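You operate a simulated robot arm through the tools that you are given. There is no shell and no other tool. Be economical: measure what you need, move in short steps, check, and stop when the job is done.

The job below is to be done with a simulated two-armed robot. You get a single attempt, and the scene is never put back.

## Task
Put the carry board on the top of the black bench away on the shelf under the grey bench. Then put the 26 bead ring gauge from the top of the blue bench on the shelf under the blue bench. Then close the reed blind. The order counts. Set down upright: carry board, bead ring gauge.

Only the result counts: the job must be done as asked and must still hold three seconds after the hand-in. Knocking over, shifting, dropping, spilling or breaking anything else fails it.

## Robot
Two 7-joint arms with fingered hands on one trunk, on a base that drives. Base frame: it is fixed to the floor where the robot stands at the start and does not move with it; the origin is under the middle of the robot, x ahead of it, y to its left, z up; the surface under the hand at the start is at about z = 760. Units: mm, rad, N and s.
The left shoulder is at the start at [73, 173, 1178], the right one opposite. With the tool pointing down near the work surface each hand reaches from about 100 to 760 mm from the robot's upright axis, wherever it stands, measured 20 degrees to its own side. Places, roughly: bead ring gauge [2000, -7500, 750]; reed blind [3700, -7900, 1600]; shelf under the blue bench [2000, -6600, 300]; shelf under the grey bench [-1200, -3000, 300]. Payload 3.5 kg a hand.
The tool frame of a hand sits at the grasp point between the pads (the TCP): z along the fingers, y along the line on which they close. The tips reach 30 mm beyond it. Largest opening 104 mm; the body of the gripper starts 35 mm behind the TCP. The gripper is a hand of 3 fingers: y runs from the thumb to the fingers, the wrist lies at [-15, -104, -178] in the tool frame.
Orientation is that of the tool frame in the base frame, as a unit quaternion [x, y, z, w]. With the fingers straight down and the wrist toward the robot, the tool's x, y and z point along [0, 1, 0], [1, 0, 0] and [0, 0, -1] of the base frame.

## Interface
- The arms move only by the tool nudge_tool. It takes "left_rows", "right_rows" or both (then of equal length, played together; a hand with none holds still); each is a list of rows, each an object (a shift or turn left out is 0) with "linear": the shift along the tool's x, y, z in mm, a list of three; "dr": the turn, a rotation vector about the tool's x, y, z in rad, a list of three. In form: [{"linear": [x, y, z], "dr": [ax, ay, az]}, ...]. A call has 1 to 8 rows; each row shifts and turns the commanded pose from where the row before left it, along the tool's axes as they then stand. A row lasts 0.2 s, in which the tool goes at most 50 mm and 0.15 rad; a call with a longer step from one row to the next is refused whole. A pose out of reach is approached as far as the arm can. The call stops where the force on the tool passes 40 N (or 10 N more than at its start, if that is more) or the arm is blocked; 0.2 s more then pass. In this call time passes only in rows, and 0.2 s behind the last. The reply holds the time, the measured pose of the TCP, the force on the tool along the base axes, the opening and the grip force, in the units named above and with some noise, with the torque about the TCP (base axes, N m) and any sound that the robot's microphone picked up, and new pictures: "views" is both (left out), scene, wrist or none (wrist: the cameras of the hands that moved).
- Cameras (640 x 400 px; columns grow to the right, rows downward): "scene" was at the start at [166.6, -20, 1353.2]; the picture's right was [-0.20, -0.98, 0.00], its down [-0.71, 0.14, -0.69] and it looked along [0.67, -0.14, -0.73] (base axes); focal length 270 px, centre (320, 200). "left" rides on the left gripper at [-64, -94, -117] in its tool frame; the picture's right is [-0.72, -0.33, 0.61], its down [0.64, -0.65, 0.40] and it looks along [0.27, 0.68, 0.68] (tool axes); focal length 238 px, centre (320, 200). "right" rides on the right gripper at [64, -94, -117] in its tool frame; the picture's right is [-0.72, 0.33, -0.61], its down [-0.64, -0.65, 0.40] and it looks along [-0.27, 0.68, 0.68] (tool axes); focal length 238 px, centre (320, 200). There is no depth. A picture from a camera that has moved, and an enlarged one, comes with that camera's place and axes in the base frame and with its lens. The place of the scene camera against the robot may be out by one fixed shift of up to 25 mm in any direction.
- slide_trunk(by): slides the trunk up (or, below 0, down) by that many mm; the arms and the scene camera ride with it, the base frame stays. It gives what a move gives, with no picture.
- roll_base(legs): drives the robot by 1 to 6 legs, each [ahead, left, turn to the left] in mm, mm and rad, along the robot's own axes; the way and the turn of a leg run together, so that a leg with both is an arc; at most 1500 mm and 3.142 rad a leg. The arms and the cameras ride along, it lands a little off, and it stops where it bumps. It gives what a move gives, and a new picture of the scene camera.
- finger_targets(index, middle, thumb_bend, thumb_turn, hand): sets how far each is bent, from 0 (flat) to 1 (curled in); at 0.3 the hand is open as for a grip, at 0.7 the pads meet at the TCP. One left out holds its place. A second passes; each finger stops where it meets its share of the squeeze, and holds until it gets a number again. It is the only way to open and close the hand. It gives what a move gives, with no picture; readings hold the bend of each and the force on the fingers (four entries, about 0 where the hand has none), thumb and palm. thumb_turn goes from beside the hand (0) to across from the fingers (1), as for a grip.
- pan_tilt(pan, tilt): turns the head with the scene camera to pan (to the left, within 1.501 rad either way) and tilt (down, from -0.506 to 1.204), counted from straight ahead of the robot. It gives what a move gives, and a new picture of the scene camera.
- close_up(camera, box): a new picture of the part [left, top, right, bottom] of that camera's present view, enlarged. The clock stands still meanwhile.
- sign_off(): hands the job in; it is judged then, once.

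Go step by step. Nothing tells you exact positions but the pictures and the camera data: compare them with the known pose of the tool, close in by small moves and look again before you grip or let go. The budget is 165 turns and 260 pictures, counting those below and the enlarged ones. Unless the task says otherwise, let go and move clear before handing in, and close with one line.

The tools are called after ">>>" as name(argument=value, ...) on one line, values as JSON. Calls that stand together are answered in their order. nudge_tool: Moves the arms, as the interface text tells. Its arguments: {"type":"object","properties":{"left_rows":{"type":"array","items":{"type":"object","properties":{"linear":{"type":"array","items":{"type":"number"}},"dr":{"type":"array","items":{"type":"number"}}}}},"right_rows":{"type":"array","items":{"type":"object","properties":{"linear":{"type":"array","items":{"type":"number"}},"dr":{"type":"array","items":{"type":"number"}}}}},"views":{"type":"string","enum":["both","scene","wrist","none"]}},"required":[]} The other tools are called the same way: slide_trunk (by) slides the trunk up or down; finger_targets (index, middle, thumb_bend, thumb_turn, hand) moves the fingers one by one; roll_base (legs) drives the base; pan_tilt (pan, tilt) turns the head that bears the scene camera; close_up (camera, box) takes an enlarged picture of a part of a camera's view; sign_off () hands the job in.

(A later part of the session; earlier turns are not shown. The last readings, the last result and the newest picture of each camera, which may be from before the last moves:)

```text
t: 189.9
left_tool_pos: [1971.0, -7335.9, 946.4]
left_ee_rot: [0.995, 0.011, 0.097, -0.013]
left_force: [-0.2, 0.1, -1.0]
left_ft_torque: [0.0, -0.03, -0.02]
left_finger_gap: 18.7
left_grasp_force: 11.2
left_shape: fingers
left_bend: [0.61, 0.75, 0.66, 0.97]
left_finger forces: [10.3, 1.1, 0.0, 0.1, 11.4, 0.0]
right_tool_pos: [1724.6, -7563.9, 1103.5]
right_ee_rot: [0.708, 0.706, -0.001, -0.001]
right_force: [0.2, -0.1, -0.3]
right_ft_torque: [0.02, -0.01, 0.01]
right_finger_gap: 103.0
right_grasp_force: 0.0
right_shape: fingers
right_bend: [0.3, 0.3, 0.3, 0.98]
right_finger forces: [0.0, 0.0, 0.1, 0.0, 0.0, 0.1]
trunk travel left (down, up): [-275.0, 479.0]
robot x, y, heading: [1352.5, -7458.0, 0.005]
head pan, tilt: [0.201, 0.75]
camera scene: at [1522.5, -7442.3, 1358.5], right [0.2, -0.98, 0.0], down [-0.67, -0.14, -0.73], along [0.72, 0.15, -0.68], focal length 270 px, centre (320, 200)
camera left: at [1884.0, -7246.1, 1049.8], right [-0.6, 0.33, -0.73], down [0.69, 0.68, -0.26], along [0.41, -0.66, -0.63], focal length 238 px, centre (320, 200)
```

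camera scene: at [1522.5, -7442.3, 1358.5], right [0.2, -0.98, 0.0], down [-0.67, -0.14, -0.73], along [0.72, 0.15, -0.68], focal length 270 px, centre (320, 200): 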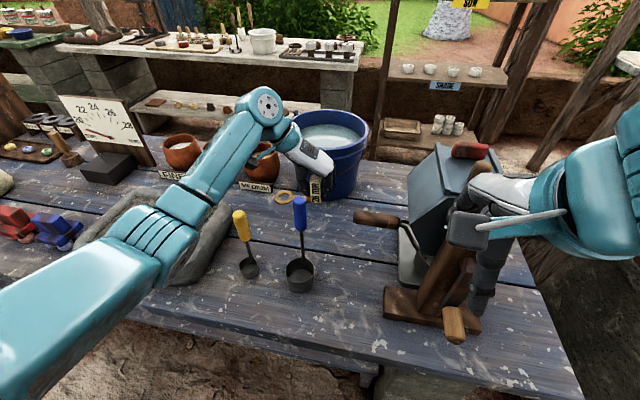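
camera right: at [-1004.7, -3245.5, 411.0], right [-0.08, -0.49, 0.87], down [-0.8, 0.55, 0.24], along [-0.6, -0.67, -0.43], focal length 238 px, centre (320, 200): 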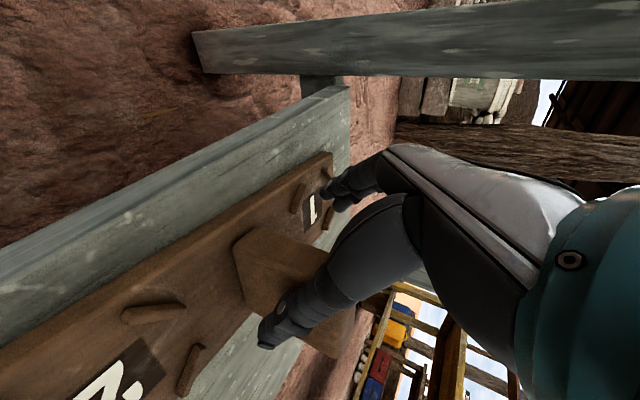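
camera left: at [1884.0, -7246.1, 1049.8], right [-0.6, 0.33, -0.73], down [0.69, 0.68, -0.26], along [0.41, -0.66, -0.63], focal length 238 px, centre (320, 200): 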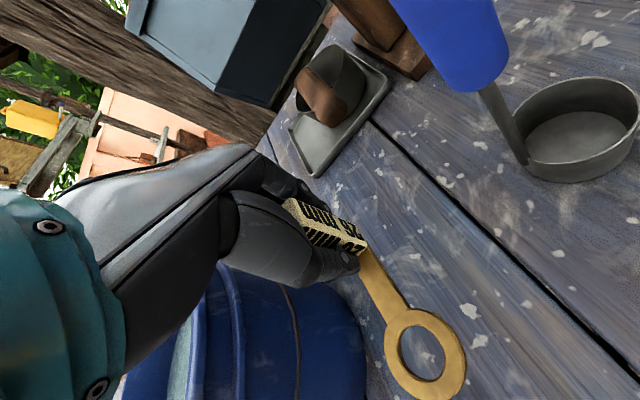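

The gauge is held and lifted. I raise it above the ladles while moving the right hand outward; then I'll set it on the free front strip of the bench to regrip with a pitched hand.

>>> nudge_tool(left_rows=[{"linear": [8, 0, -40]}, {"linear": [8, 0, -40]}, {"linear": [8, 0, -40]}, {"linear": [8, 0, -40]}, {"linear": [6, 0, -30]}], right_rows=[{"linear": [-30, 0, -10]}, {"linear": [-30, 0, -10]}, {"linear": [-30, 0, -10]}, {"linear": [-30, 0, -10]}, {"linear": [0, 0, -10]}], views="scene")

```text
t: 191.2
left_tool_pos: [1975.9, -7339.9, 1140.3]
left_ee_rot: [0.995, 0.01, 0.096, -0.013]
left_force: [-0.6, -0.6, -1.1]
left_ft_torque: [0.01, -0.02, 0.01]
left_finger_gap: 18.5
left_grasp_force: 11.9
left_shape: fingers
left_bend: [0.61, 0.75, 0.66, 0.97]
left_finger forces: [10.2, 1.2, 0.0, 0.1, 11.3, 0.0]
right_tool_pos: [1724.7, -7684.9, 1154.3]
right_ee_rot: [0.708, 0.706, -0.001, 0.0]
right_force: [0.5, 0.0, 0.6]
right_ft_torque: [0.02, 0.0, 0.02]
right_finger_gap: 102.8
right_grasp_force: 0.1
right_shape: fingers
right_bend: [0.3, 0.3, 0.3, 0.98]
right_finger forces: [0.0, 0.0, 0.0, 0.0, 0.0, 0.0]
trunk travel left (down, up): [-275.0, 479.0]
robot x, y, heading: [1354.5, -7456.8, 0.001]
head pan, tilt: [0.201, 0.75]
camera scene: at [1522.7, -7441.9, 1358.5], right [0.2, -0.98, 0.0], down [-0.67, -0.14, -0.73], along [0.72, 0.15, -0.68], focal length 270 px, centre (320, 200)
```

scene: 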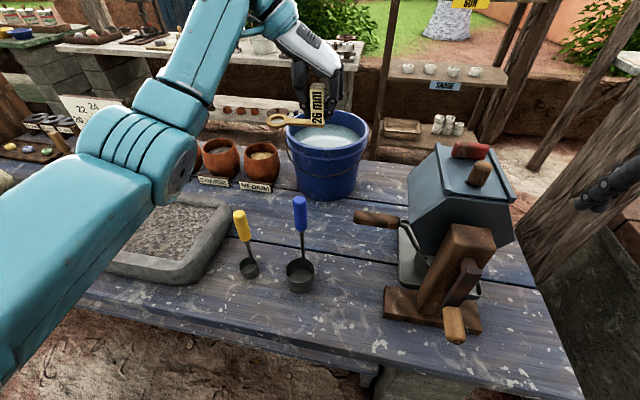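

I carry it toward the robot, over the front strip.

>>> nudge_tool(left_rows=[{"linear": [-37, 16, -7]}, {"linear": [-37, 16, -7]}, {"linear": [-37, 16, -7]}, {"linear": [-37, 16, -7]}, {"linear": [-37, 16, -7]}, {"linear": [-38, 16, -7]}], views="both")

```text
t: 192.6
left_tool_pos: [1747.0, -7443.0, 1138.4]
left_ee_rot: [0.995, 0.011, 0.097, -0.013]
left_force: [-0.7, -0.1, -0.6]
left_ft_torque: [0.0, 0.01, -0.02]
left_finger_gap: 18.4
left_grasp_force: 11.3
left_shape: fingers
left_bend: [0.61, 0.75, 0.66, 0.97]
left_finger forces: [10.2, 1.1, 0.0, 0.1, 11.1, 0.1]
right_tool_pos: [1724.8, -7685.5, 1155.0]
right_ee_rot: [0.707, 0.707, -0.001, -0.001]
right_force: [0.7, 0.2, -0.1]
right_ft_torque: [0.01, 0.0, -0.02]
right_finger_gap: 102.7
right_grasp_force: 0.0
right_shape: fingers
right_bend: [0.3, 0.3, 0.3, 0.98]
right_finger forces: [0.0, 0.0, 0.0, 0.1, 0.1, 0.0]
trunk travel left (down, up): [-275.0, 479.0]
robot x, y, heading: [1353.8, -7458.2, -0.002]
head pan, tilt: [0.201, 0.75]
camera scene: at [1522.3, -7442.5, 1358.5], right [0.2, -0.98, 0.0], down [-0.67, -0.14, -0.73], along [0.72, 0.15, -0.68], focal length 270 px, centre (320, 200)
camera left: at [1661.5, -7352.7, 1240.9], right [-0.6, 0.33, -0.73], down [0.69, 0.68, -0.26], along [0.41, -0.66, -0.63], focal length 238 px, centre (320, 200)
```

scene: 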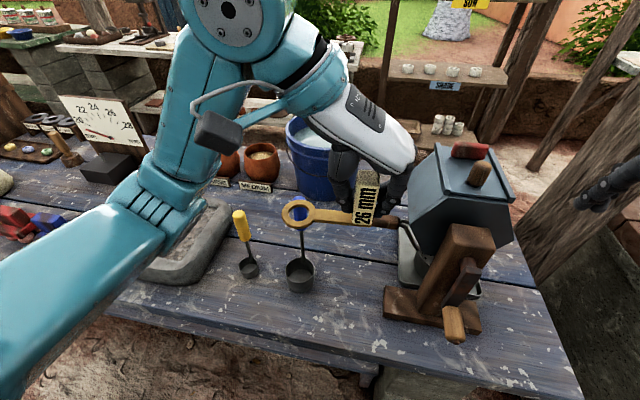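
left: 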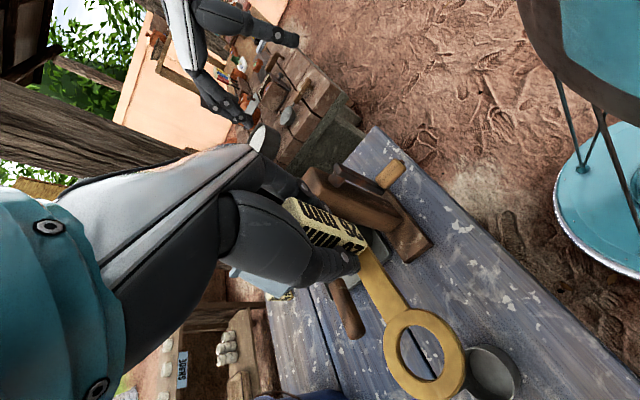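

I lower over the free strip.

>>> nudge_tool(left_rows=[{"linear": [-8, -3, 40]}, {"linear": [-8, -3, 40]}, {"linear": [-8, -3, 40]}, {"linear": [-8, -3, 40]}, {"linear": [-8, -2, 40]}, {"linear": [-8, 0, 40]}], views="both")

```text
t: 193.9
left_tool_pos: [1745.9, -7421.7, 892.9]
left_ee_rot: [0.995, 0.011, 0.098, -0.012]
left_force: [-0.1, 0.9, -0.5]
left_ft_torque: [0.0, 0.01, -0.01]
left_finger_gap: 18.5
left_grasp_force: 10.9
left_shape: fingers
left_bend: [0.61, 0.75, 0.66, 0.97]
left_finger forces: [10.1, 1.0, 0.0, 0.0, 11.0, 0.1]
right_tool_pos: [1724.2, -7684.7, 1154.6]
right_ee_rot: [0.708, 0.706, -0.001, -0.001]
right_force: [1.1, 0.6, -0.2]
right_ft_torque: [-0.03, -0.05, -0.01]
right_finger_gap: 103.1
right_grasp_force: 0.0
right_shape: fingers
right_bend: [0.3, 0.3, 0.3, 0.98]
right_finger forces: [0.1, 0.1, 0.0, 0.0, 0.1, 0.1]
trunk travel left (down, up): [-275.0, 479.0]
robot x, y, heading: [1352.2, -7457.6, -0.001]
head pan, tilt: [0.201, 0.75]
camera scene: at [1522.8, -7442.1, 1358.5], right [0.2, -0.98, 0.0], down [-0.67, -0.14, -0.73], along [0.72, 0.15, -0.68], focal length 270 px, centre (320, 200)
camera left: at [1660.5, -7332.5, 995.7], right [-0.59, 0.33, -0.73], down [0.69, 0.68, -0.26], along [0.41, -0.66, -0.63], focal length 238 px, centre (320, 200)
```

scene: 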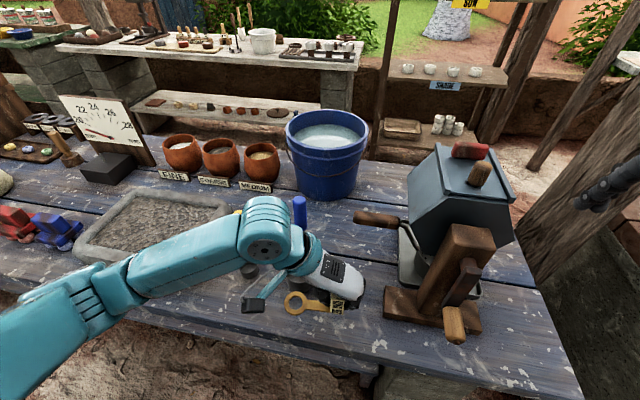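
left: 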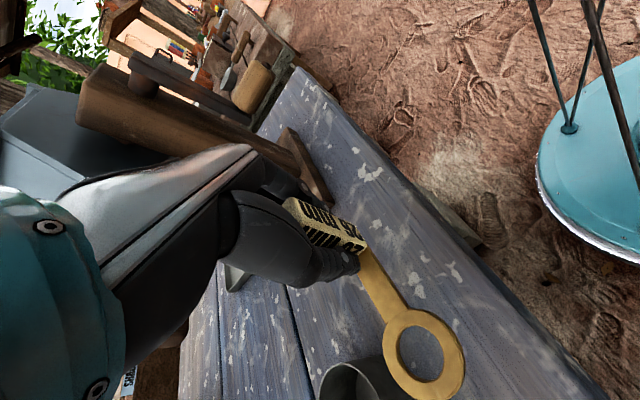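

>>> nudge_tool(left_rows=[{"linear": [-5, 0, 25]}, {"linear": [-3, 0, 14]}, {"linear": [-1, 0, 5]}, {"linear": [-1, 0, 4]}], views="wrist")

```text
t: 194.9
left_tool_pos: [1746.1, -7421.2, 844.6]
left_ee_rot: [0.995, 0.01, 0.1, -0.012]
left_force: [1.1, -1.1, 6.2]
left_ft_torque: [0.03, -0.01, 0.02]
left_finger_gap: 18.3
left_grasp_force: 13.1
left_shape: fingers
left_bend: [0.61, 0.75, 0.66, 0.97]
left_finger forces: [10.7, 3.4, 0.0, 0.0, 12.2, 0.0]
right_tool_pos: [1724.7, -7683.8, 1154.7]
right_ee_rot: [0.708, 0.707, 0.0, 0.0]
right_force: [0.6, 0.0, 0.2]
right_ft_torque: [0.01, -0.01, -0.02]
right_finger_gap: 102.9
right_grasp_force: 0.0
right_shape: fingers
right_bend: [0.3, 0.3, 0.3, 0.98]
right_finger forces: [0.0, 0.0, 0.0, 0.0, 0.1, 0.0]
trunk travel left (down, up): [-275.0, 479.0]
robot x, y, heading: [1351.2, -7456.3, 0.003]
head pan, tilt: [0.201, 0.75]
camera left: at [1659.9, -7331.4, 947.1], right [-0.59, 0.33, -0.74], down [0.69, 0.67, -0.26], along [0.41, -0.66, -0.63], focal length 238 px, centre (320, 200)
```

left: 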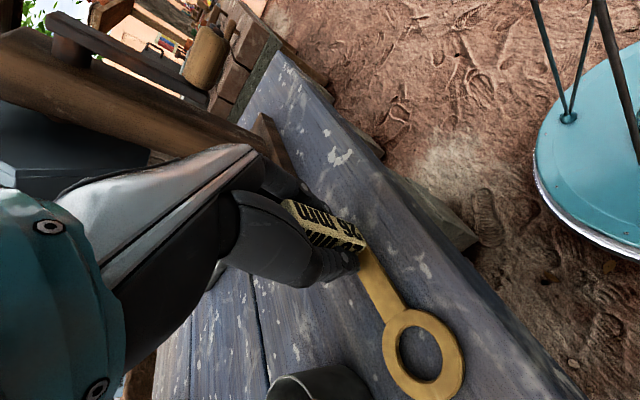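

It rests on the bench. I open and lift off.

>>> finger_targets(hand="left", index=0.3, middle=0.3, thumb_bend=0.3)

>>> nudge_tool(left_rows=[{"linear": [4, 0, -20]}, {"linear": [8, 0, -40]}, {"linear": [8, 0, -40]}, {"linear": [8, 0, -40]}], views="both")

```text
t: 195.9
left_tool_pos: [1745.8, -7420.7, 843.8]
left_ee_rot: [0.995, 0.01, 0.098, -0.013]
left_force: [-0.7, 0.3, 0.3]
left_ft_torque: [-0.01, 0.04, 0.02]
left_finger_gap: 102.6
left_grasp_force: 0.0
left_shape: fingers
left_bend: [0.3, 0.3, 0.3, 0.97]
left_finger forces: [0.0, 0.0, 0.0, 0.0, 0.0, 0.0]
right_tool_pos: [1723.4, -7684.4, 1154.3]
right_ee_rot: [0.708, 0.706, -0.001, -0.001]
right_force: [-0.7, 0.1, -0.5]
right_ft_torque: [0.0, 0.04, 0.0]
right_finger_gap: 102.9
right_grasp_force: 0.0
right_shape: fingers
right_bend: [0.3, 0.3, 0.3, 0.98]
right_finger forces: [0.0, 0.1, 0.0, 0.0, 0.0, 0.0]
trunk travel left (down, up): [-275.0, 479.0]
robot x, y, heading: [1351.8, -7458.6, 0.002]
head pan, tilt: [0.201, 0.75]
```

```text
t: 196.9
left_tool_pos: [1745.4, -7426.4, 986.6]
left_ee_rot: [0.995, 0.009, 0.095, -0.014]
left_force: [-0.2, -0.5, 0.5]
left_ft_torque: [-0.02, 0.02, 0.01]
left_finger_gap: 103.1
left_grasp_force: 0.1
left_shape: fingers
left_bend: [0.3, 0.3, 0.3, 0.97]
left_finger forces: [0.1, 0.0, 0.0, 0.0, 0.0, 0.1]
right_tool_pos: [1724.9, -7686.1, 1154.6]
right_ee_rot: [0.708, 0.707, -0.001, 0.0]
right_force: [0.2, 0.2, -0.4]
right_ft_torque: [0.03, 0.04, 0.03]
right_finger_gap: 102.9
right_grasp_force: 0.2
right_shape: fingers
right_bend: [0.3, 0.3, 0.3, 0.98]
right_finger forces: [0.0, 0.1, 0.0, 0.1, 0.1, 0.0]
trunk travel left (down, up): [-275.0, 479.0]
robot x, y, heading: [1351.5, -7454.6, -0.001]
head pan, tilt: [0.201, 0.75]
camera scene: at [1522.7, -7442.5, 1358.5], right [0.2, -0.98, 0.0], down [-0.67, -0.14, -0.73], along [0.72, 0.15, -0.68], focal length 270 px, centre (320, 200)
camera left: at [1660.1, -7336.2, 1090.7], right [-0.6, 0.33, -0.73], down [0.69, 0.68, -0.26], along [0.41, -0.66, -0.63], focal length 238 px, centre (320, 200)
```

scene: 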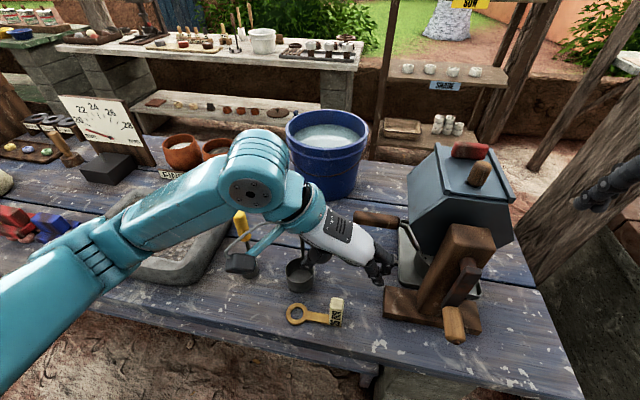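
left: 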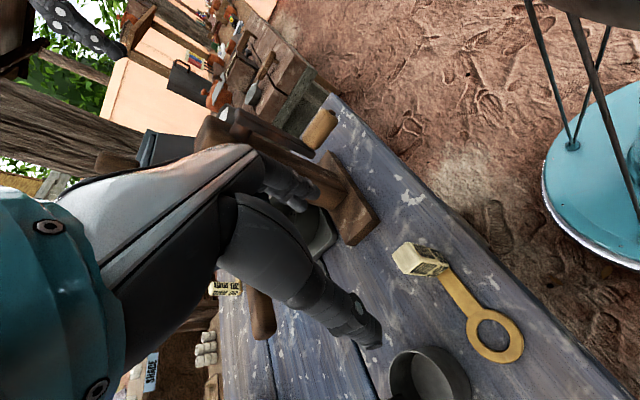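

The gauge stands on the front strip. I back the robot off to get the extended reach and pitch the left hand forward 45°.

>>> nudge_tool(left_rows=[{"linear": [8, -5, -40]}, {"linear": [6, -5, -30]}], views="none")

>>> roll_base(legs=[[-260, 80, 0]])

>>> nudge_tool(left_rows=[{"dr": [0, 0.147, 0]}, {"dr": [0, 0.147, 0]}, {"dr": [0, 0.147, 0]}, {"dr": [0, 0.147, 0]}], views="both")

```text
t: 197.6
left_tool_pos: [1743.3, -7417.0, 1058.4]
left_ee_rot: [0.995, 0.01, 0.097, -0.013]
left_force: [-0.6, 0.7, -0.1]
left_ft_torque: [-0.03, 0.0, -0.01]
left_finger_gap: 102.8
left_grasp_force: 0.0
left_shape: fingers
left_bend: [0.3, 0.3, 0.3, 0.97]
left_finger forces: [0.1, 0.0, 0.0, 0.1, 0.1, 0.0]
right_tool_pos: [1724.3, -7684.4, 1153.8]
right_ee_rot: [0.708, 0.706, 0.0, -0.001]
right_force: [0.0, -0.4, 0.9]
right_ft_torque: [-0.01, 0.02, 0.01]
right_finger_gap: 102.9
right_grasp_force: 0.1
right_shape: fingers
right_bend: [0.3, 0.3, 0.3, 0.98]
right_finger forces: [0.1, 0.0, 0.0, 0.0, 0.1, 0.0]
trunk travel left (down, up): [-275.0, 479.0]
robot x, y, heading: [1352.4, -7456.9, 0.003]
head pan, tilt: [0.201, 0.75]
```

```text
t: 199.5
left_tool_pos: [1480.0, -7339.3, 1058.6]
left_ee_rot: [0.995, 0.01, 0.097, -0.013]
left_force: [0.6, 0.3, 0.8]
left_ft_torque: [0.02, -0.03, 0.0]
left_finger_gap: 102.9
left_grasp_force: 0.1
left_shape: fingers
left_bend: [0.3, 0.3, 0.3, 0.97]
left_finger forces: [0.1, 0.0, 0.0, 0.0, 0.1, 0.0]
right_tool_pos: [1461.9, -7606.0, 1153.7]
right_ee_rot: [0.709, 0.705, -0.001, 0.0]
right_force: [0.6, -0.1, 0.8]
right_ft_torque: [0.04, -0.03, 0.02]
right_finger_gap: 102.9
right_grasp_force: 0.0
right_shape: fingers
right_bend: [0.3, 0.3, 0.3, 0.98]
right_finger forces: [0.1, 0.0, 0.1, 0.1, 0.0, 0.0]
trunk travel left (down, up): [-275.0, 479.0]
robot x, y, heading: [1091.4, -7375.8, -0.001]
head pan, tilt: [0.201, 0.75]
camera scene: at [1260.2, -7363.7, 1358.6], right [0.2, -0.98, 0.0], down [-0.67, -0.14, -0.73], along [0.72, 0.15, -0.68], focal length 270 px, centre (320, 200)
```

scene: 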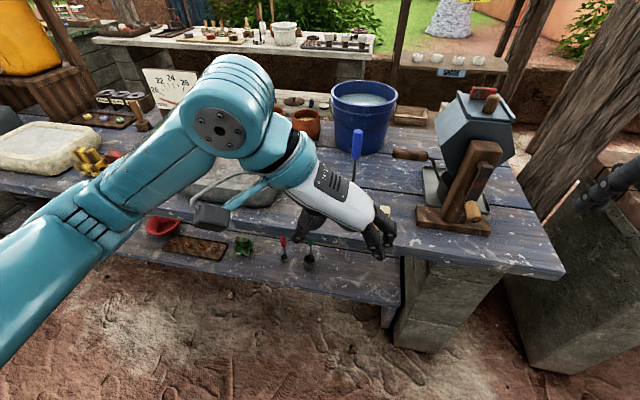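

```text
t: 200.5
left_tool_pos: [1490.8, -7343.4, 1059.3]
left_ee_rot: [0.924, 0.004, 0.382, -0.016]
left_force: [-0.6, 1.2, 0.3]
left_ft_torque: [0.03, 0.01, 0.01]
left_finger_gap: 103.0
left_grasp_force: 0.1
left_shape: fingers
left_bend: [0.3, 0.3, 0.3, 0.97]
left_finger forces: [0.0, 0.0, 0.1, 0.0, 0.1, 0.1]
left hand out of reach, approached as far as the arm can: row 4
right_tool_pos: [1463.5, -7606.5, 1155.0]
right_ee_rot: [0.708, 0.706, -0.002, -0.001]
right_force: [0.2, 0.1, 0.0]
right_ft_torque: [-0.03, 0.0, -0.03]
right_finger_gap: 102.5
right_grasp_force: 0.0
right_shape: fingers
right_bend: [0.3, 0.3, 0.3, 0.98]
right_finger forces: [0.1, 0.0, 0.0, 0.0, 0.1, 0.0]
trunk travel left (down, up): [-275.0, 479.0]
robot x, y, heading: [1092.3, -7375.3, -0.002]
head pan, tilt: [0.201, 0.75]
camera scene: at [1261.2, -7364.1, 1358.4], right [0.2, -0.98, 0.0], down [-0.67, -0.14, -0.73], along [0.72, 0.15, -0.68], focal length 270 px, centre (320, 200)
camera left: at [1361.5, -7252.6, 1097.3], right [-0.08, 0.35, -0.93], down [0.72, 0.66, 0.18], along [0.68, -0.66, -0.31], focal length 238 px, centre (320, 200)
```

scene: 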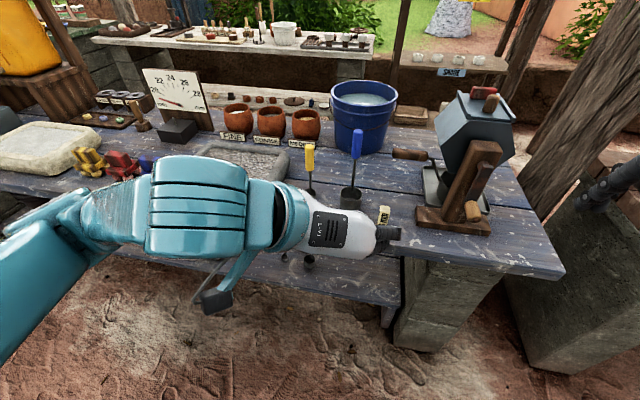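
left: 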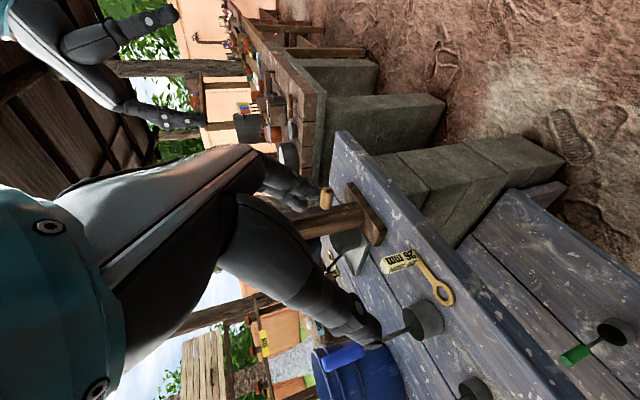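

I align behind the block along the pitched tool axis.

>>> nudge_tool(left_rows=[{"linear": [4.4, 15, 41.5]}, {"linear": [4.4, 15, 41.5]}, {"linear": [4.4, 15, 41.5]}, {"linear": [4.4, 15, 41.5]}, {"linear": [4.4, 15, 41.5]}, {"linear": [4.4, 15, 41.5]}], views="both")

```text
t: 201.9
left_tool_pos: [1684.9, -7426.1, 895.1]
left_ee_rot: [0.924, 0.005, 0.382, -0.016]
left_force: [1.0, 0.2, 0.3]
left_ft_torque: [-0.01, 0.04, 0.02]
left_finger_gap: 102.7
left_grasp_force: 0.0
left_shape: fingers
left_bend: [0.3, 0.3, 0.3, 0.97]
left_finger forces: [0.1, 0.1, 0.0, 0.0, 0.0, 0.0]
right_tool_pos: [1462.8, -7606.9, 1153.4]
right_ee_rot: [0.708, 0.706, -0.001, -0.001]
right_force: [-0.5, 0.3, 0.2]
right_ft_torque: [-0.02, -0.03, -0.01]
right_finger_gap: 102.8
right_grasp_force: 0.1
right_shape: fingers
right_bend: [0.3, 0.3, 0.3, 0.98]
right_finger forces: [0.1, 0.0, 0.1, 0.1, 0.0, 0.1]
trunk travel left (down, up): [-275.0, 479.0]
robot x, y, heading: [1089.7, -7373.0, 0.003]
head pan, tilt: [0.201, 0.75]
camera scene: at [1261.4, -7364.3, 1358.4], right [0.2, -0.98, 0.0], down [-0.67, -0.14, -0.73], along [0.72, 0.15, -0.68], focal length 270 px, centre (320, 200)
camera left: at [1556.3, -7335.2, 933.4], right [-0.08, 0.35, -0.93], down [0.73, 0.66, 0.18], along [0.68, -0.66, -0.31], focal length 238 px, centre (320, 200)
```

scene: 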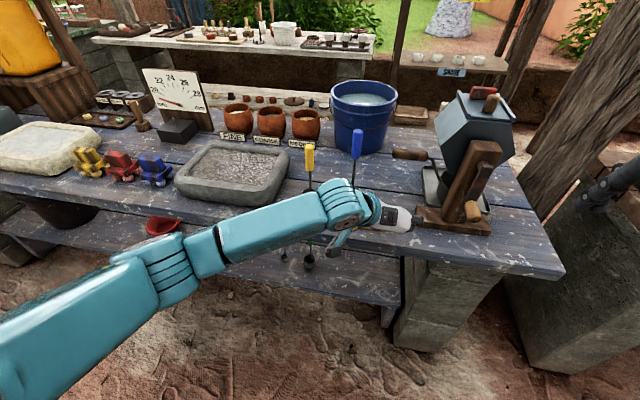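
left: 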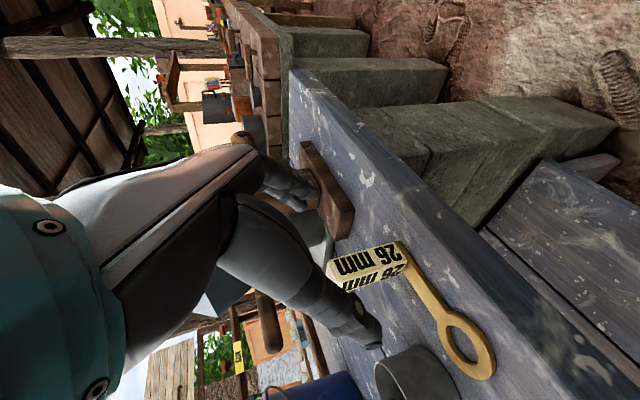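

On line with the block. I advance and check.

>>> nudge_tool(left_rows=[{"linear": [4, 1, 28]}, {"linear": [4, 1, 28]}, {"linear": [0.6, 0.7, 27]}], views="both")

```text
t: 202.7
left_tool_pos: [1750.8, -7425.1, 844.6]
left_ee_rot: [0.924, 0.006, 0.382, -0.015]
left_force: [0.2, -0.5, 0.5]
left_ft_torque: [-0.01, -0.01, 0.01]
left_finger_gap: 102.8
left_grasp_force: 0.1
left_shape: fingers
left_bend: [0.3, 0.3, 0.3, 0.97]
left_finger forces: [0.0, 0.0, 0.0, 0.1, 0.0, 0.0]
right_tool_pos: [1463.3, -7608.2, 1154.6]
right_ee_rot: [0.708, 0.706, -0.001, -0.001]
right_force: [-0.4, 0.9, 0.8]
right_ft_torque: [0.01, -0.03, 0.0]
right_finger_gap: 103.0
right_grasp_force: 0.0
right_shape: fingers
right_bend: [0.3, 0.3, 0.3, 0.98]
right_finger forces: [0.0, 0.1, 0.1, 0.0, 0.0, 0.0]
trunk travel left (down, up): [-275.0, 479.0]
robot x, y, heading: [1091.9, -7376.1, -0.002]
head pan, tilt: [0.201, 0.75]
camera scene: at [1261.3, -7364.3, 1358.4], right [0.2, -0.98, 0.0], down [-0.67, -0.14, -0.73], along [0.72, 0.15, -0.68], focal length 270 px, centre (320, 200)
camera left: at [1622.7, -7335.2, 882.5], right [-0.08, 0.35, -0.93], down [0.73, 0.66, 0.18], along [0.68, -0.66, -0.31], focal length 238 px, centre (320, 200)
```

scene: 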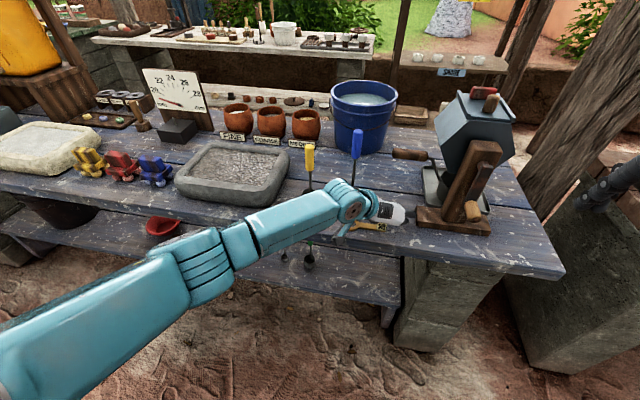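
left: 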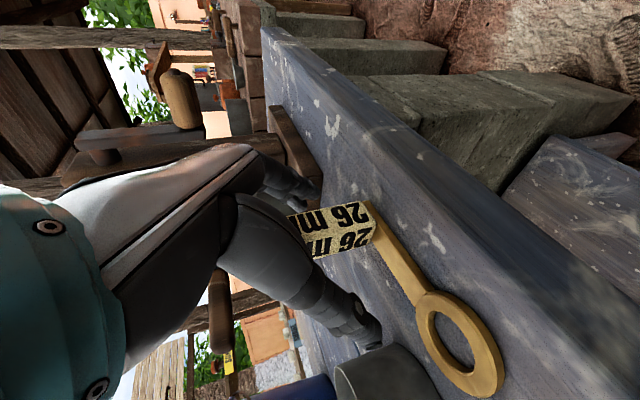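

The block sits between the digits. I close and lift a little.

>>> finger_targets(hand="left", index=0.75, middle=0.75, thumb_bend=0.75)

>>> nudge_tool(left_rows=[{"linear": [14, 0, -14]}, {"linear": [28, 0, -28]}, {"linear": [28, 0, -28]}], views="both")

```text
t: 203.7
left_tool_pos: [1750.5, -7426.6, 843.8]
left_ee_rot: [0.925, 0.006, 0.38, -0.016]
left_force: [-0.7, 0.5, 0.2]
left_ft_torque: [0.01, 0.0, 0.01]
left_finger_gap: 0.3
left_grasp_force: 8.6
left_shape: fingers
left_bend: [0.74, 0.75, 0.71, 0.97]
left_finger forces: [8.2, 0.0, 0.0, 0.0, 8.8, 0.0]
right_tool_pos: [1462.7, -7607.6, 1152.9]
right_ee_rot: [0.708, 0.706, 0.0, 0.0]
right_force: [0.1, 0.1, 0.5]
right_ft_torque: [0.02, 0.01, -0.03]
right_finger_gap: 102.9
right_grasp_force: 0.0
right_shape: fingers
right_bend: [0.3, 0.3, 0.3, 0.98]
right_finger forces: [0.0, 0.1, 0.1, 0.1, 0.1, 0.0]
trunk travel left (down, up): [-275.0, 479.0]
robot x, y, heading: [1089.6, -7379.0, 0.001]
head pan, tilt: [0.201, 0.75]
```

```text
t: 204.5
left_tool_pos: [1751.0, -7427.0, 944.0]
left_ee_rot: [0.925, 0.006, 0.38, -0.016]
left_force: [0.0, -0.1, 0.3]
left_ft_torque: [0.02, 0.0, 0.01]
left_finger_gap: 0.0
left_grasp_force: 0.0
left_shape: fingers
left_bend: [0.74, 0.75, 0.72, 0.97]
left_finger forces: [0.1, 0.1, 0.0, 0.0, 0.0, 0.0]
right_tool_pos: [1460.9, -7607.7, 1154.6]
right_ee_rot: [0.708, 0.706, 0.0, -0.001]
right_force: [-0.4, 0.3, 0.0]
right_ft_torque: [-0.02, -0.01, -0.02]
right_finger_gap: 102.8
right_grasp_force: 0.1
right_shape: fingers
right_bend: [0.3, 0.3, 0.3, 0.98]
right_finger forces: [0.1, 0.0, 0.1, 0.0, 0.1, 0.0]
trunk travel left (down, up): [-275.0, 479.0]
robot x, y, heading: [1089.7, -7376.5, -0.004]
head pan, tilt: [0.201, 0.75]
camera scene: at [1260.8, -7364.0, 1358.5], right [0.2, -0.98, 0.0], down [-0.67, -0.14, -0.73], along [0.72, 0.15, -0.68], focal length 270 px, centre (320, 200)
camera left: at [1622.7, -7336.8, 983.4], right [-0.09, 0.35, -0.93], down [0.72, 0.66, 0.18], along [0.68, -0.66, -0.31], focal length 238 px, centre (320, 200)
```

scene: 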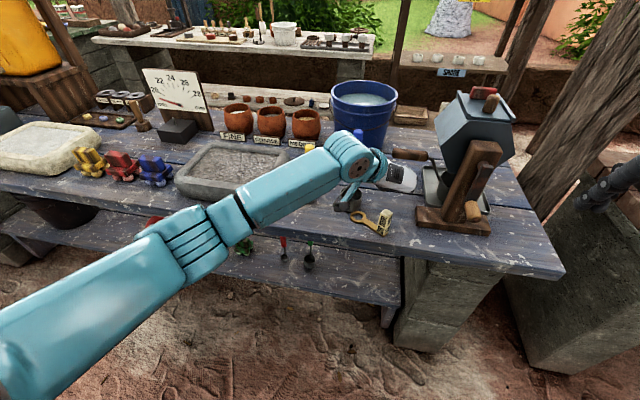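
left: 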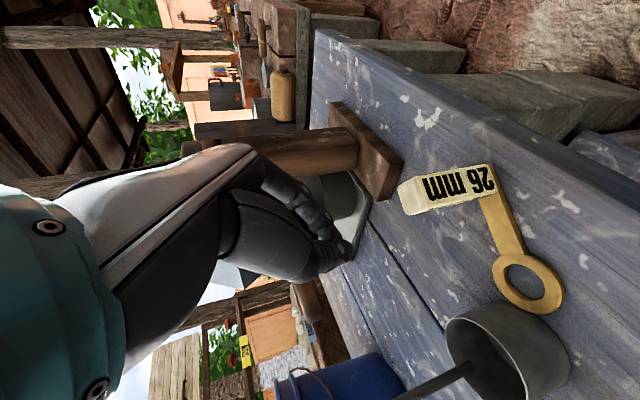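

The fingers slid past the block; the gauge still stands but turned a bit. I look closely at where it is now.

>>> close_up(camera="left", box=[360, 130, 640, 400])

>>> close_up(camera="scene", box=[300, 160, 460, 270])

```text
1.48 times, centred on (500, 265) of left
camera zoom: at [1622.7, -7336.8, 983.4], right [-0.09, 0.35, -0.93], down [0.72, 0.66, 0.18], along [0.68, -0.66, -0.31], focal length 353 px, centre (53, 104)
```

zoom: 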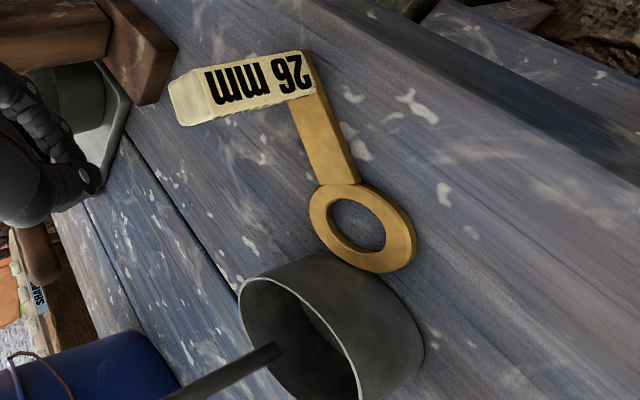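

```text
3.64 times, centred on (380, 215) of scene
camera zoom: at [1260.8, -7364.0, 1358.5], right [0.2, -0.98, 0.0], down [-0.67, -0.14, -0.73], along [0.72, 0.15, -0.68], focal length 984 px, centre (102, 146)
```

zoom: 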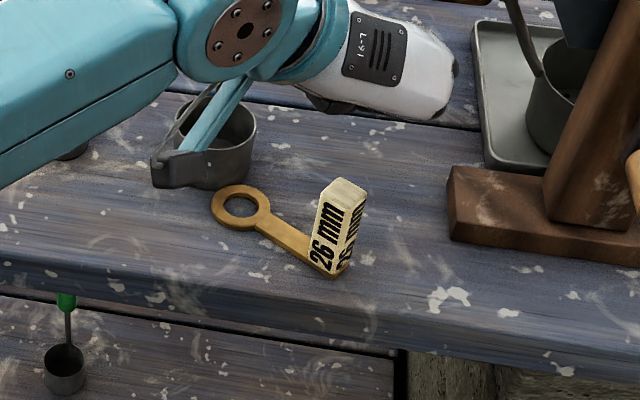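

By triangulation the block is at (1731, −7425), top z 874, turned about 33°, so my fingers were about 18 mm too far out. I open, turn the hand to match, and line up again.

>>> finger_targets(hand="left", index=0.3, middle=0.3, thumb_bend=0.3)

>>> nudge_tool(left_rows=[{"dr": [-0.102, 0, 0.102]}, {"dr": [-0.102, 0, 0.102]}, {"dr": [-0.102, 0, 0.102]}, {"dr": [-0.102, 0, 0.102]}, {"linear": [-26, 4.6, -26]}, {"linear": [-26, 4.6, -26]}, {"linear": [-32, 0, 32]}], views="both")

```text
t: 205.5
left_tool_pos: [1752.3, -7428.7, 944.8]
left_ee_rot: [0.925, 0.005, 0.381, -0.015]
left_force: [-0.5, -0.2, -0.3]
left_ft_torque: [0.02, -0.01, 0.01]
left_finger_gap: 102.7
left_grasp_force: 0.0
left_shape: fingers
left_bend: [0.3, 0.3, 0.3, 0.97]
left_finger forces: [0.0, 0.0, 0.0, 0.0, 0.0, 0.0]
right_tool_pos: [1463.1, -7606.8, 1154.1]
right_ee_rot: [0.708, 0.706, 0.0, -0.001]
right_force: [0.0, -0.7, 0.1]
right_ft_torque: [0.01, 0.01, -0.01]
right_finger_gap: 102.9
right_grasp_force: 0.0
right_shape: fingers
right_bend: [0.3, 0.3, 0.3, 0.98]
right_finger forces: [0.1, 0.1, 0.0, 0.0, 0.0, 0.1]
trunk travel left (down, up): [-275.0, 479.0]
robot x, y, heading: [1094.0, -7376.3, 0.0]
head pan, tilt: [0.201, 0.75]
```

```text
t: 207.1
left_tool_pos: [1686.1, -7393.6, 900.4]
left_ee_rot: [0.89, -0.258, 0.364, 0.094]
left_force: [-0.1, -0.3, -0.2]
left_ft_torque: [0.0, 0.02, 0.02]
left_finger_gap: 102.9
left_grasp_force: 0.0
left_shape: fingers
left_bend: [0.3, 0.3, 0.3, 0.97]
left_finger forces: [0.1, 0.0, 0.1, 0.0, 0.1, 0.0]
right_tool_pos: [1464.2, -7607.4, 1152.9]
right_ee_rot: [0.709, 0.706, -0.001, -0.001]
right_force: [0.3, 0.1, -0.4]
right_ft_torque: [0.0, 0.03, -0.05]
right_finger_gap: 102.9
right_grasp_force: 0.1
right_shape: fingers
right_bend: [0.3, 0.3, 0.3, 0.98]
right_finger forces: [0.0, 0.0, 0.0, 0.0, 0.1, 0.0]
trunk travel left (down, up): [-275.0, 479.0]
robot x, y, heading: [1089.6, -7375.9, 0.001]
head pan, tilt: [0.201, 0.75]
camera scene: at [1261.4, -7364.0, 1358.4], right [0.2, -0.98, 0.0], down [-0.67, -0.14, -0.73], along [0.72, 0.15, -0.68], focal length 270 px, centre (320, 200)
camera left: at [1627.0, -7247.9, 940.3], right [0.1, 0.34, -0.93], down [0.97, 0.16, 0.17], along [0.21, -0.93, -0.31], focal length 238 px, centre (320, 200)
```

scene: 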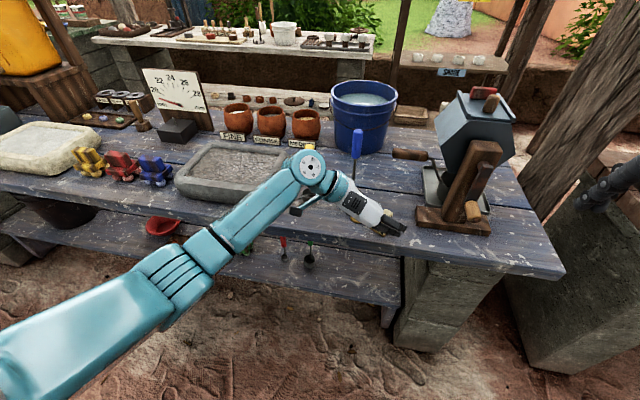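
left: 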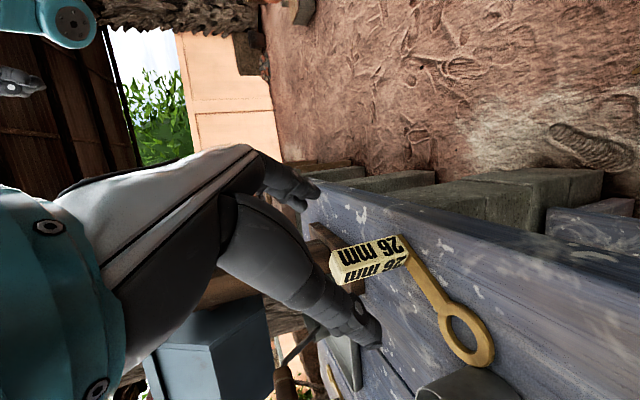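

Refined: block at (1731, −7428). I advance.

>>> nudge_tool(left_rows=[{"linear": [0, 3, 28]}, {"linear": [-0.8, 3, 28]}, {"linear": [-0.8, 0.7, 26]}], views="wrist")

>>> close_up(camera="left", box=[200, 120, 520, 400])

```text
t: 207.9
left_tool_pos: [1727.0, -7431.0, 841.2]
left_ee_rot: [0.89, -0.258, 0.364, 0.094]
left_force: [0.4, -0.3, -0.5]
left_ft_torque: [-0.01, 0.01, 0.02]
left_finger_gap: 103.0
left_grasp_force: 0.0
left_shape: fingers
left_bend: [0.3, 0.3, 0.3, 0.97]
left_finger forces: [0.0, 0.0, 0.0, 0.1, 0.1, 0.0]
right_tool_pos: [1463.1, -7607.6, 1153.8]
right_ee_rot: [0.708, 0.707, -0.002, -0.001]
right_force: [0.3, -0.1, -0.5]
right_ft_torque: [-0.01, 0.0, 0.01]
right_finger_gap: 102.9
right_grasp_force: 0.1
right_shape: fingers
right_bend: [0.3, 0.3, 0.3, 0.98]
right_finger forces: [0.1, 0.0, 0.0, 0.1, 0.1, 0.0]
trunk travel left (down, up): [-275.0, 479.0]
robot x, y, heading: [1091.9, -7374.7, -0.003]
head pan, tilt: [0.201, 0.75]
camera left: at [1670.1, -7283.9, 880.3], right [0.11, 0.34, -0.93], down [0.97, 0.16, 0.17], along [0.21, -0.93, -0.31], focal length 238 px, centre (320, 200)
```

left: 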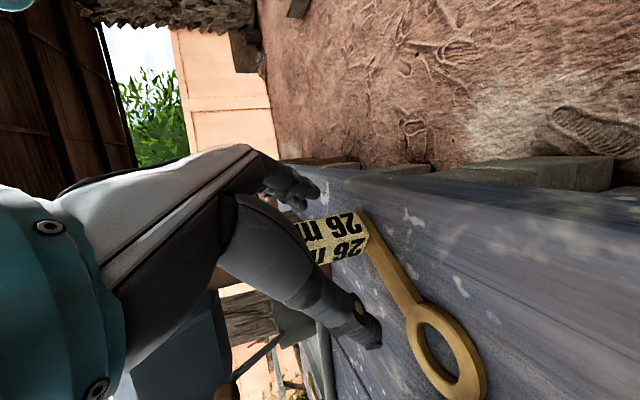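

```text
1.43 times, centred on (360, 260) of left
camera zoom: at [1670.1, -7283.9, 880.3], right [0.11, 0.34, -0.93], down [0.97, 0.16, 0.17], along [0.21, -0.93, -0.31], focal length 340 px, centre (263, 114)
```

zoom: 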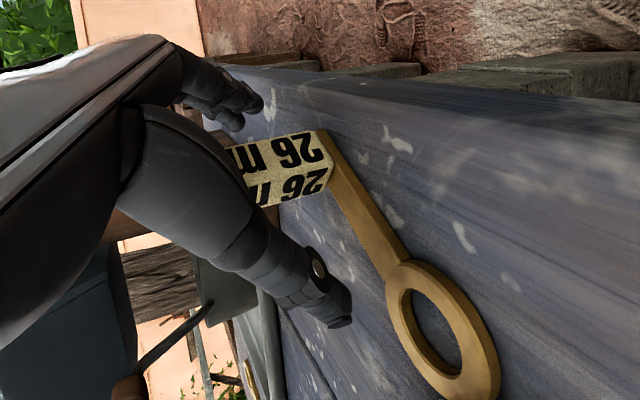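

The block is now centred on the grasp line. I close.

>>> finger_targets(hand="left", index=0.75, middle=0.75, thumb_bend=0.75)

>>> nudge_tool(left_rows=[{"linear": [14, 0, -14]}, {"linear": [28, 0, -28]}, {"linear": [28, 0, -28]}], views="both")

```text
t: 208.9
left_tool_pos: [1727.2, -7430.3, 841.2]
left_ee_rot: [0.891, -0.257, 0.363, 0.095]
left_force: [0.9, 0.9, 0.1]
left_ft_torque: [0.05, -0.04, 0.02]
left_finger_gap: 4.2
left_grasp_force: 10.3
left_shape: fingers
left_bend: [0.74, 0.75, 0.69, 0.97]
left_finger forces: [10.6, 0.1, 0.1, 0.1, 10.8, 0.1]
right_tool_pos: [1462.0, -7607.8, 1155.0]
right_ee_rot: [0.708, 0.706, -0.001, -0.001]
right_force: [-0.2, 0.2, 0.3]
right_ft_torque: [0.01, 0.01, -0.01]
right_finger_gap: 102.7
right_grasp_force: 0.0
right_shape: fingers
right_bend: [0.3, 0.3, 0.3, 0.98]
right_finger forces: [0.0, 0.0, 0.1, 0.1, 0.0, 0.0]
trunk travel left (down, up): [-275.0, 479.0]
robot x, y, heading: [1091.4, -7374.8, -0.0]
head pan, tilt: [0.201, 0.75]
```

```text
t: 209.7
left_tool_pos: [1728.1, -7432.4, 940.5]
left_ee_rot: [0.891, -0.256, 0.363, 0.094]
left_force: [1.2, -0.6, -0.6]
left_ft_torque: [-0.01, -0.03, 0.05]
left_finger_gap: 3.8
left_grasp_force: 10.3
left_shape: fingers
left_bend: [0.74, 0.75, 0.69, 0.97]
left_finger forces: [10.2, 0.1, 0.1, 0.0, 11.1, 0.0]
right_tool_pos: [1463.6, -7606.0, 1154.9]
right_ee_rot: [0.708, 0.706, -0.001, 0.0]
right_force: [-0.2, -0.4, 0.0]
right_ft_torque: [-0.03, 0.02, 0.0]
right_finger_gap: 102.8
right_grasp_force: 0.0
right_shape: fingers
right_bend: [0.3, 0.3, 0.3, 0.98]
right_finger forces: [0.1, 0.1, 0.0, 0.0, 0.0, 0.0]
trunk travel left (down, up): [-275.0, 479.0]
robot x, y, heading: [1093.6, -7376.2, -0.0]
head pan, tilt: [0.201, 0.75]
camera scene: at [1260.8, -7364.0, 1358.5], right [0.2, -0.98, 0.0], down [-0.67, -0.14, -0.73], along [0.72, 0.15, -0.68], focal length 270 px, centre (320, 200)
camera left: at [1670.3, -7285.3, 979.7], right [0.1, 0.34, -0.94], down [0.97, 0.16, 0.17], along [0.21, -0.93, -0.31], focal length 238 px, centre (320, 200)
```

scene: 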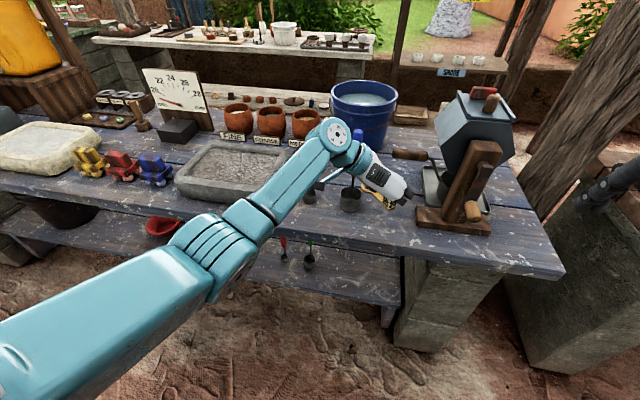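
left: 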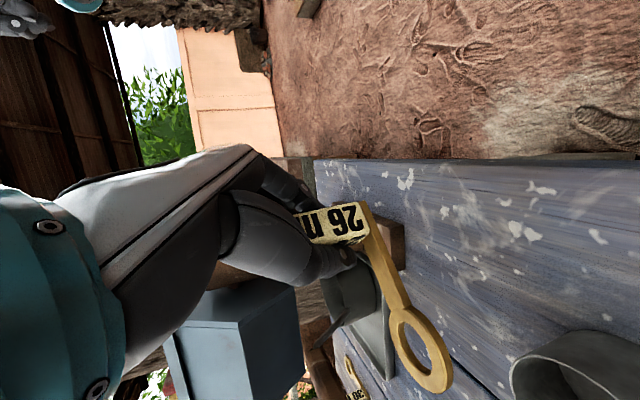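

It is held, but only by an edge. I check how secure it is.

>>> close_up(camera="left", box=[220, 150, 480, 400])

>>> close_up(camera="scene", box=[300, 110, 460, 240])

```text
1.60 times, centred on (350, 275) of left
camera zoom: at [1670.3, -7285.3, 979.7], right [0.1, 0.34, -0.94], down [0.97, 0.16, 0.17], along [0.21, -0.93, -0.31], focal length 381 px, centre (272, 80)
```

zoom: 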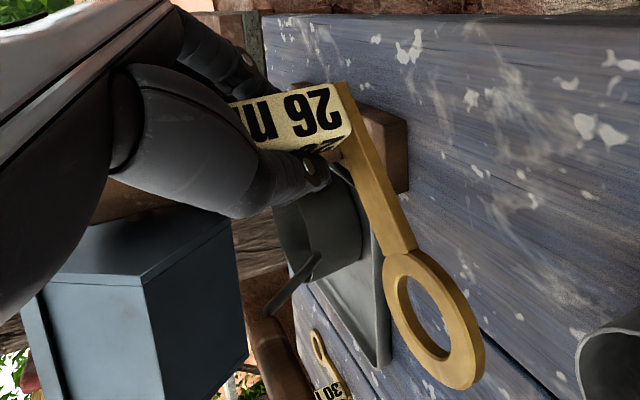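

```text
3.08 times, centred on (380, 175) of scene
camera zoom: at [1260.8, -7364.0, 1358.5], right [0.2, -0.98, 0.0], down [-0.67, -0.14, -0.73], along [0.72, 0.15, -0.68], focal length 832 px, centre (135, 277)
```

zoom: 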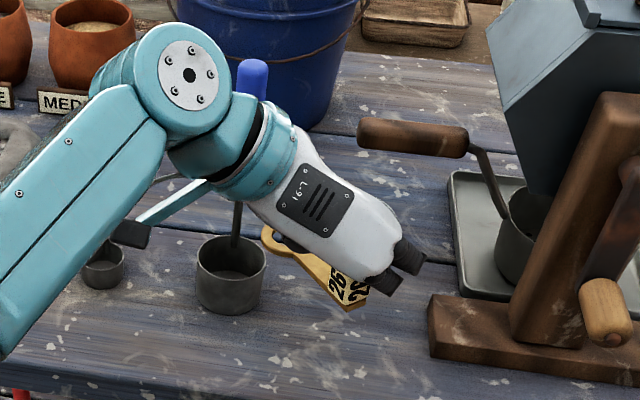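

The pinch is only on the block's edge. I set it back down, shift the hand 17 mm toward the robot, and regrip.

>>> nudge_tool(left_rows=[{"linear": [-28, 0, 28]}, {"linear": [-28, 0, 28]}, {"linear": [-10, 0, 10]}, {"linear": [-3, 0, 3]}], views="none")

```text
t: 210.7
left_tool_pos: [1727.5, -7431.0, 839.5]
left_ee_rot: [0.89, -0.258, 0.364, 0.094]
left_force: [-0.4, 0.2, 0.1]
left_ft_torque: [0.0, 0.0, 0.01]
left_finger_gap: 3.6
left_grasp_force: 10.2
left_shape: fingers
left_bend: [0.74, 0.75, 0.69, 0.97]
left_finger forces: [9.8, 0.0, 0.0, 0.0, 10.6, 0.1]
right_tool_pos: [1463.5, -7607.6, 1155.0]
right_ee_rot: [0.708, 0.706, -0.001, -0.001]
right_force: [1.5, 0.1, -1.0]
right_ft_torque: [0.01, 0.01, -0.01]
right_finger_gap: 102.8
right_grasp_force: 0.1
right_shape: fingers
right_bend: [0.3, 0.3, 0.3, 0.98]
right_finger forces: [0.0, 0.0, 0.0, 0.0, 0.0, 0.0]
trunk travel left (down, up): [-275.0, 479.0]
robot x, y, heading: [1092.4, -7376.4, 0.004]
head pan, tilt: [0.201, 0.75]
```

>>> nudge_tool(left_rows=[{"linear": [-1.5, 0, 1.5]}], views="none")

>>> finger_targets(hand="left", index=0.3, middle=0.3, thumb_bend=0.3)

>>> nudge_tool(left_rows=[{"linear": [-12, 0, -9]}], views="both")

>>> close_up(camera="left", box=[200, 120, 520, 400])

```text
t: 211.1
left_tool_pos: [1727.7, -7430.4, 838.7]
left_ee_rot: [0.89, -0.257, 0.364, 0.095]
left_force: [-1.0, 1.0, 1.5]
left_ft_torque: [0.06, -0.01, -0.03]
left_finger_gap: 3.7
left_grasp_force: 10.5
left_shape: fingers
left_bend: [0.74, 0.75, 0.69, 0.97]
left_finger forces: [9.6, 0.0, 0.1, 0.0, 10.2, 0.0]
right_tool_pos: [1462.6, -7606.9, 1153.9]
right_ee_rot: [0.709, 0.706, -0.001, -0.001]
right_force: [0.1, 0.1, -0.6]
right_ft_torque: [-0.02, 0.01, 0.04]
right_finger_gap: 103.0
right_grasp_force: 0.1
right_shape: fingers
right_bend: [0.3, 0.3, 0.3, 0.98]
right_finger forces: [0.0, 0.0, 0.1, 0.1, 0.1, 0.0]
trunk travel left (down, up): [-275.0, 479.0]
robot x, y, heading: [1089.4, -7377.4, 0.005]
head pan, tilt: [0.201, 0.75]
```

```text
t: 212.1
left_tool_pos: [1728.8, -7428.6, 839.9]
left_ee_rot: [0.89, -0.257, 0.364, 0.094]
left_force: [0.7, -0.3, 1.0]
left_ft_torque: [-0.02, -0.04, -0.01]
left_finger_gap: 102.6
left_grasp_force: 0.1
left_shape: fingers
left_bend: [0.3, 0.3, 0.3, 0.97]
left_finger forces: [0.0, 0.0, 0.0, 0.1, 0.1, 0.0]
right_tool_pos: [1463.4, -7606.7, 1154.1]
right_ee_rot: [0.708, 0.706, 0.0, 0.0]
right_force: [0.2, -0.4, 0.2]
right_ft_torque: [-0.04, 0.02, -0.02]
right_finger_gap: 102.7
right_grasp_force: 0.1
right_shape: fingers
right_bend: [0.3, 0.3, 0.3, 0.98]
right_finger forces: [0.1, 0.0, 0.0, 0.0, 0.1, 0.0]
trunk travel left (down, up): [-275.0, 479.0]
robot x, y, heading: [1090.0, -7378.4, 0.005]
head pan, tilt: [0.201, 0.75]
```

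```text
t: 212.5
left_tool_pos: [1714.9, -7421.3, 836.9]
left_ee_rot: [0.89, -0.257, 0.365, 0.095]
left_force: [1.0, -0.3, -0.6]
left_ft_torque: [-0.01, -0.02, 0.01]
left_finger_gap: 102.7
left_grasp_force: 0.0
left_shape: fingers
left_bend: [0.3, 0.3, 0.3, 0.97]
left_finger forces: [0.1, 0.1, 0.0, 0.0, 0.1, 0.1]
right_tool_pos: [1462.9, -7606.3, 1154.6]
right_ee_rot: [0.709, 0.705, -0.002, 0.0]
right_force: [-0.4, 0.2, -0.3]
right_ft_torque: [0.04, -0.02, -0.01]
right_finger_gap: 102.9
right_grasp_force: 0.0
right_shape: fingers
right_bend: [0.3, 0.3, 0.3, 0.98]
right_finger forces: [0.1, 0.0, 0.1, 0.1, 0.0, 0.0]
trunk travel left (down, up): [-275.0, 479.0]
robot x, y, heading: [1090.0, -7378.1, -0.002]
head pan, tilt: [0.201, 0.75]
camera scene: at [1260.8, -7363.5, 1358.5], right [0.2, -0.98, 0.0], down [-0.67, -0.14, -0.73], along [0.72, 0.15, -0.68], focal length 270 px, centre (320, 200)
camera left: at [1657.5, -7275.1, 877.1], right [0.11, 0.34, -0.94], down [0.97, 0.16, 0.17], along [0.21, -0.93, -0.31], focal length 238 px, centre (320, 200)
```

scene: 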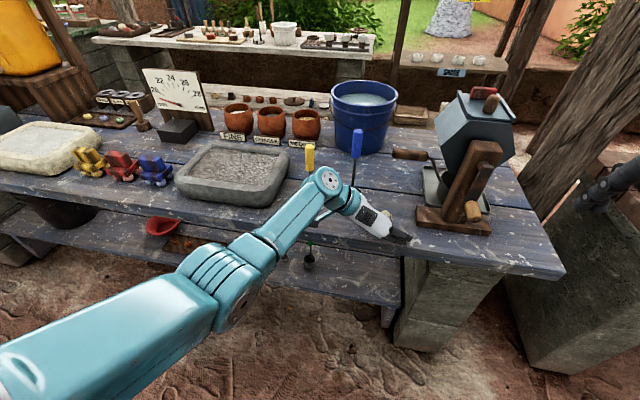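
left: 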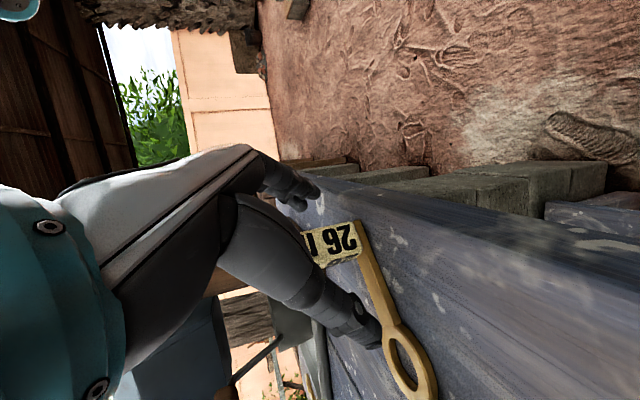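

```text
1.43 times, centred on (360, 260) of left
camera zoom: at [1657.5, -7275.1, 877.1], right [0.11, 0.34, -0.94], down [0.97, 0.16, 0.17], along [0.21, -0.93, -0.31], focal length 340 px, centre (263, 114)
```

zoom: 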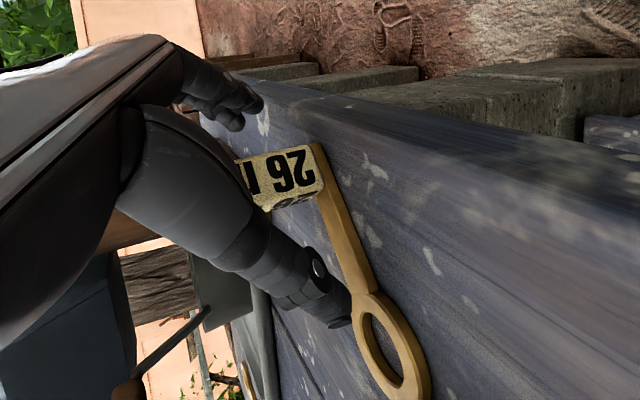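

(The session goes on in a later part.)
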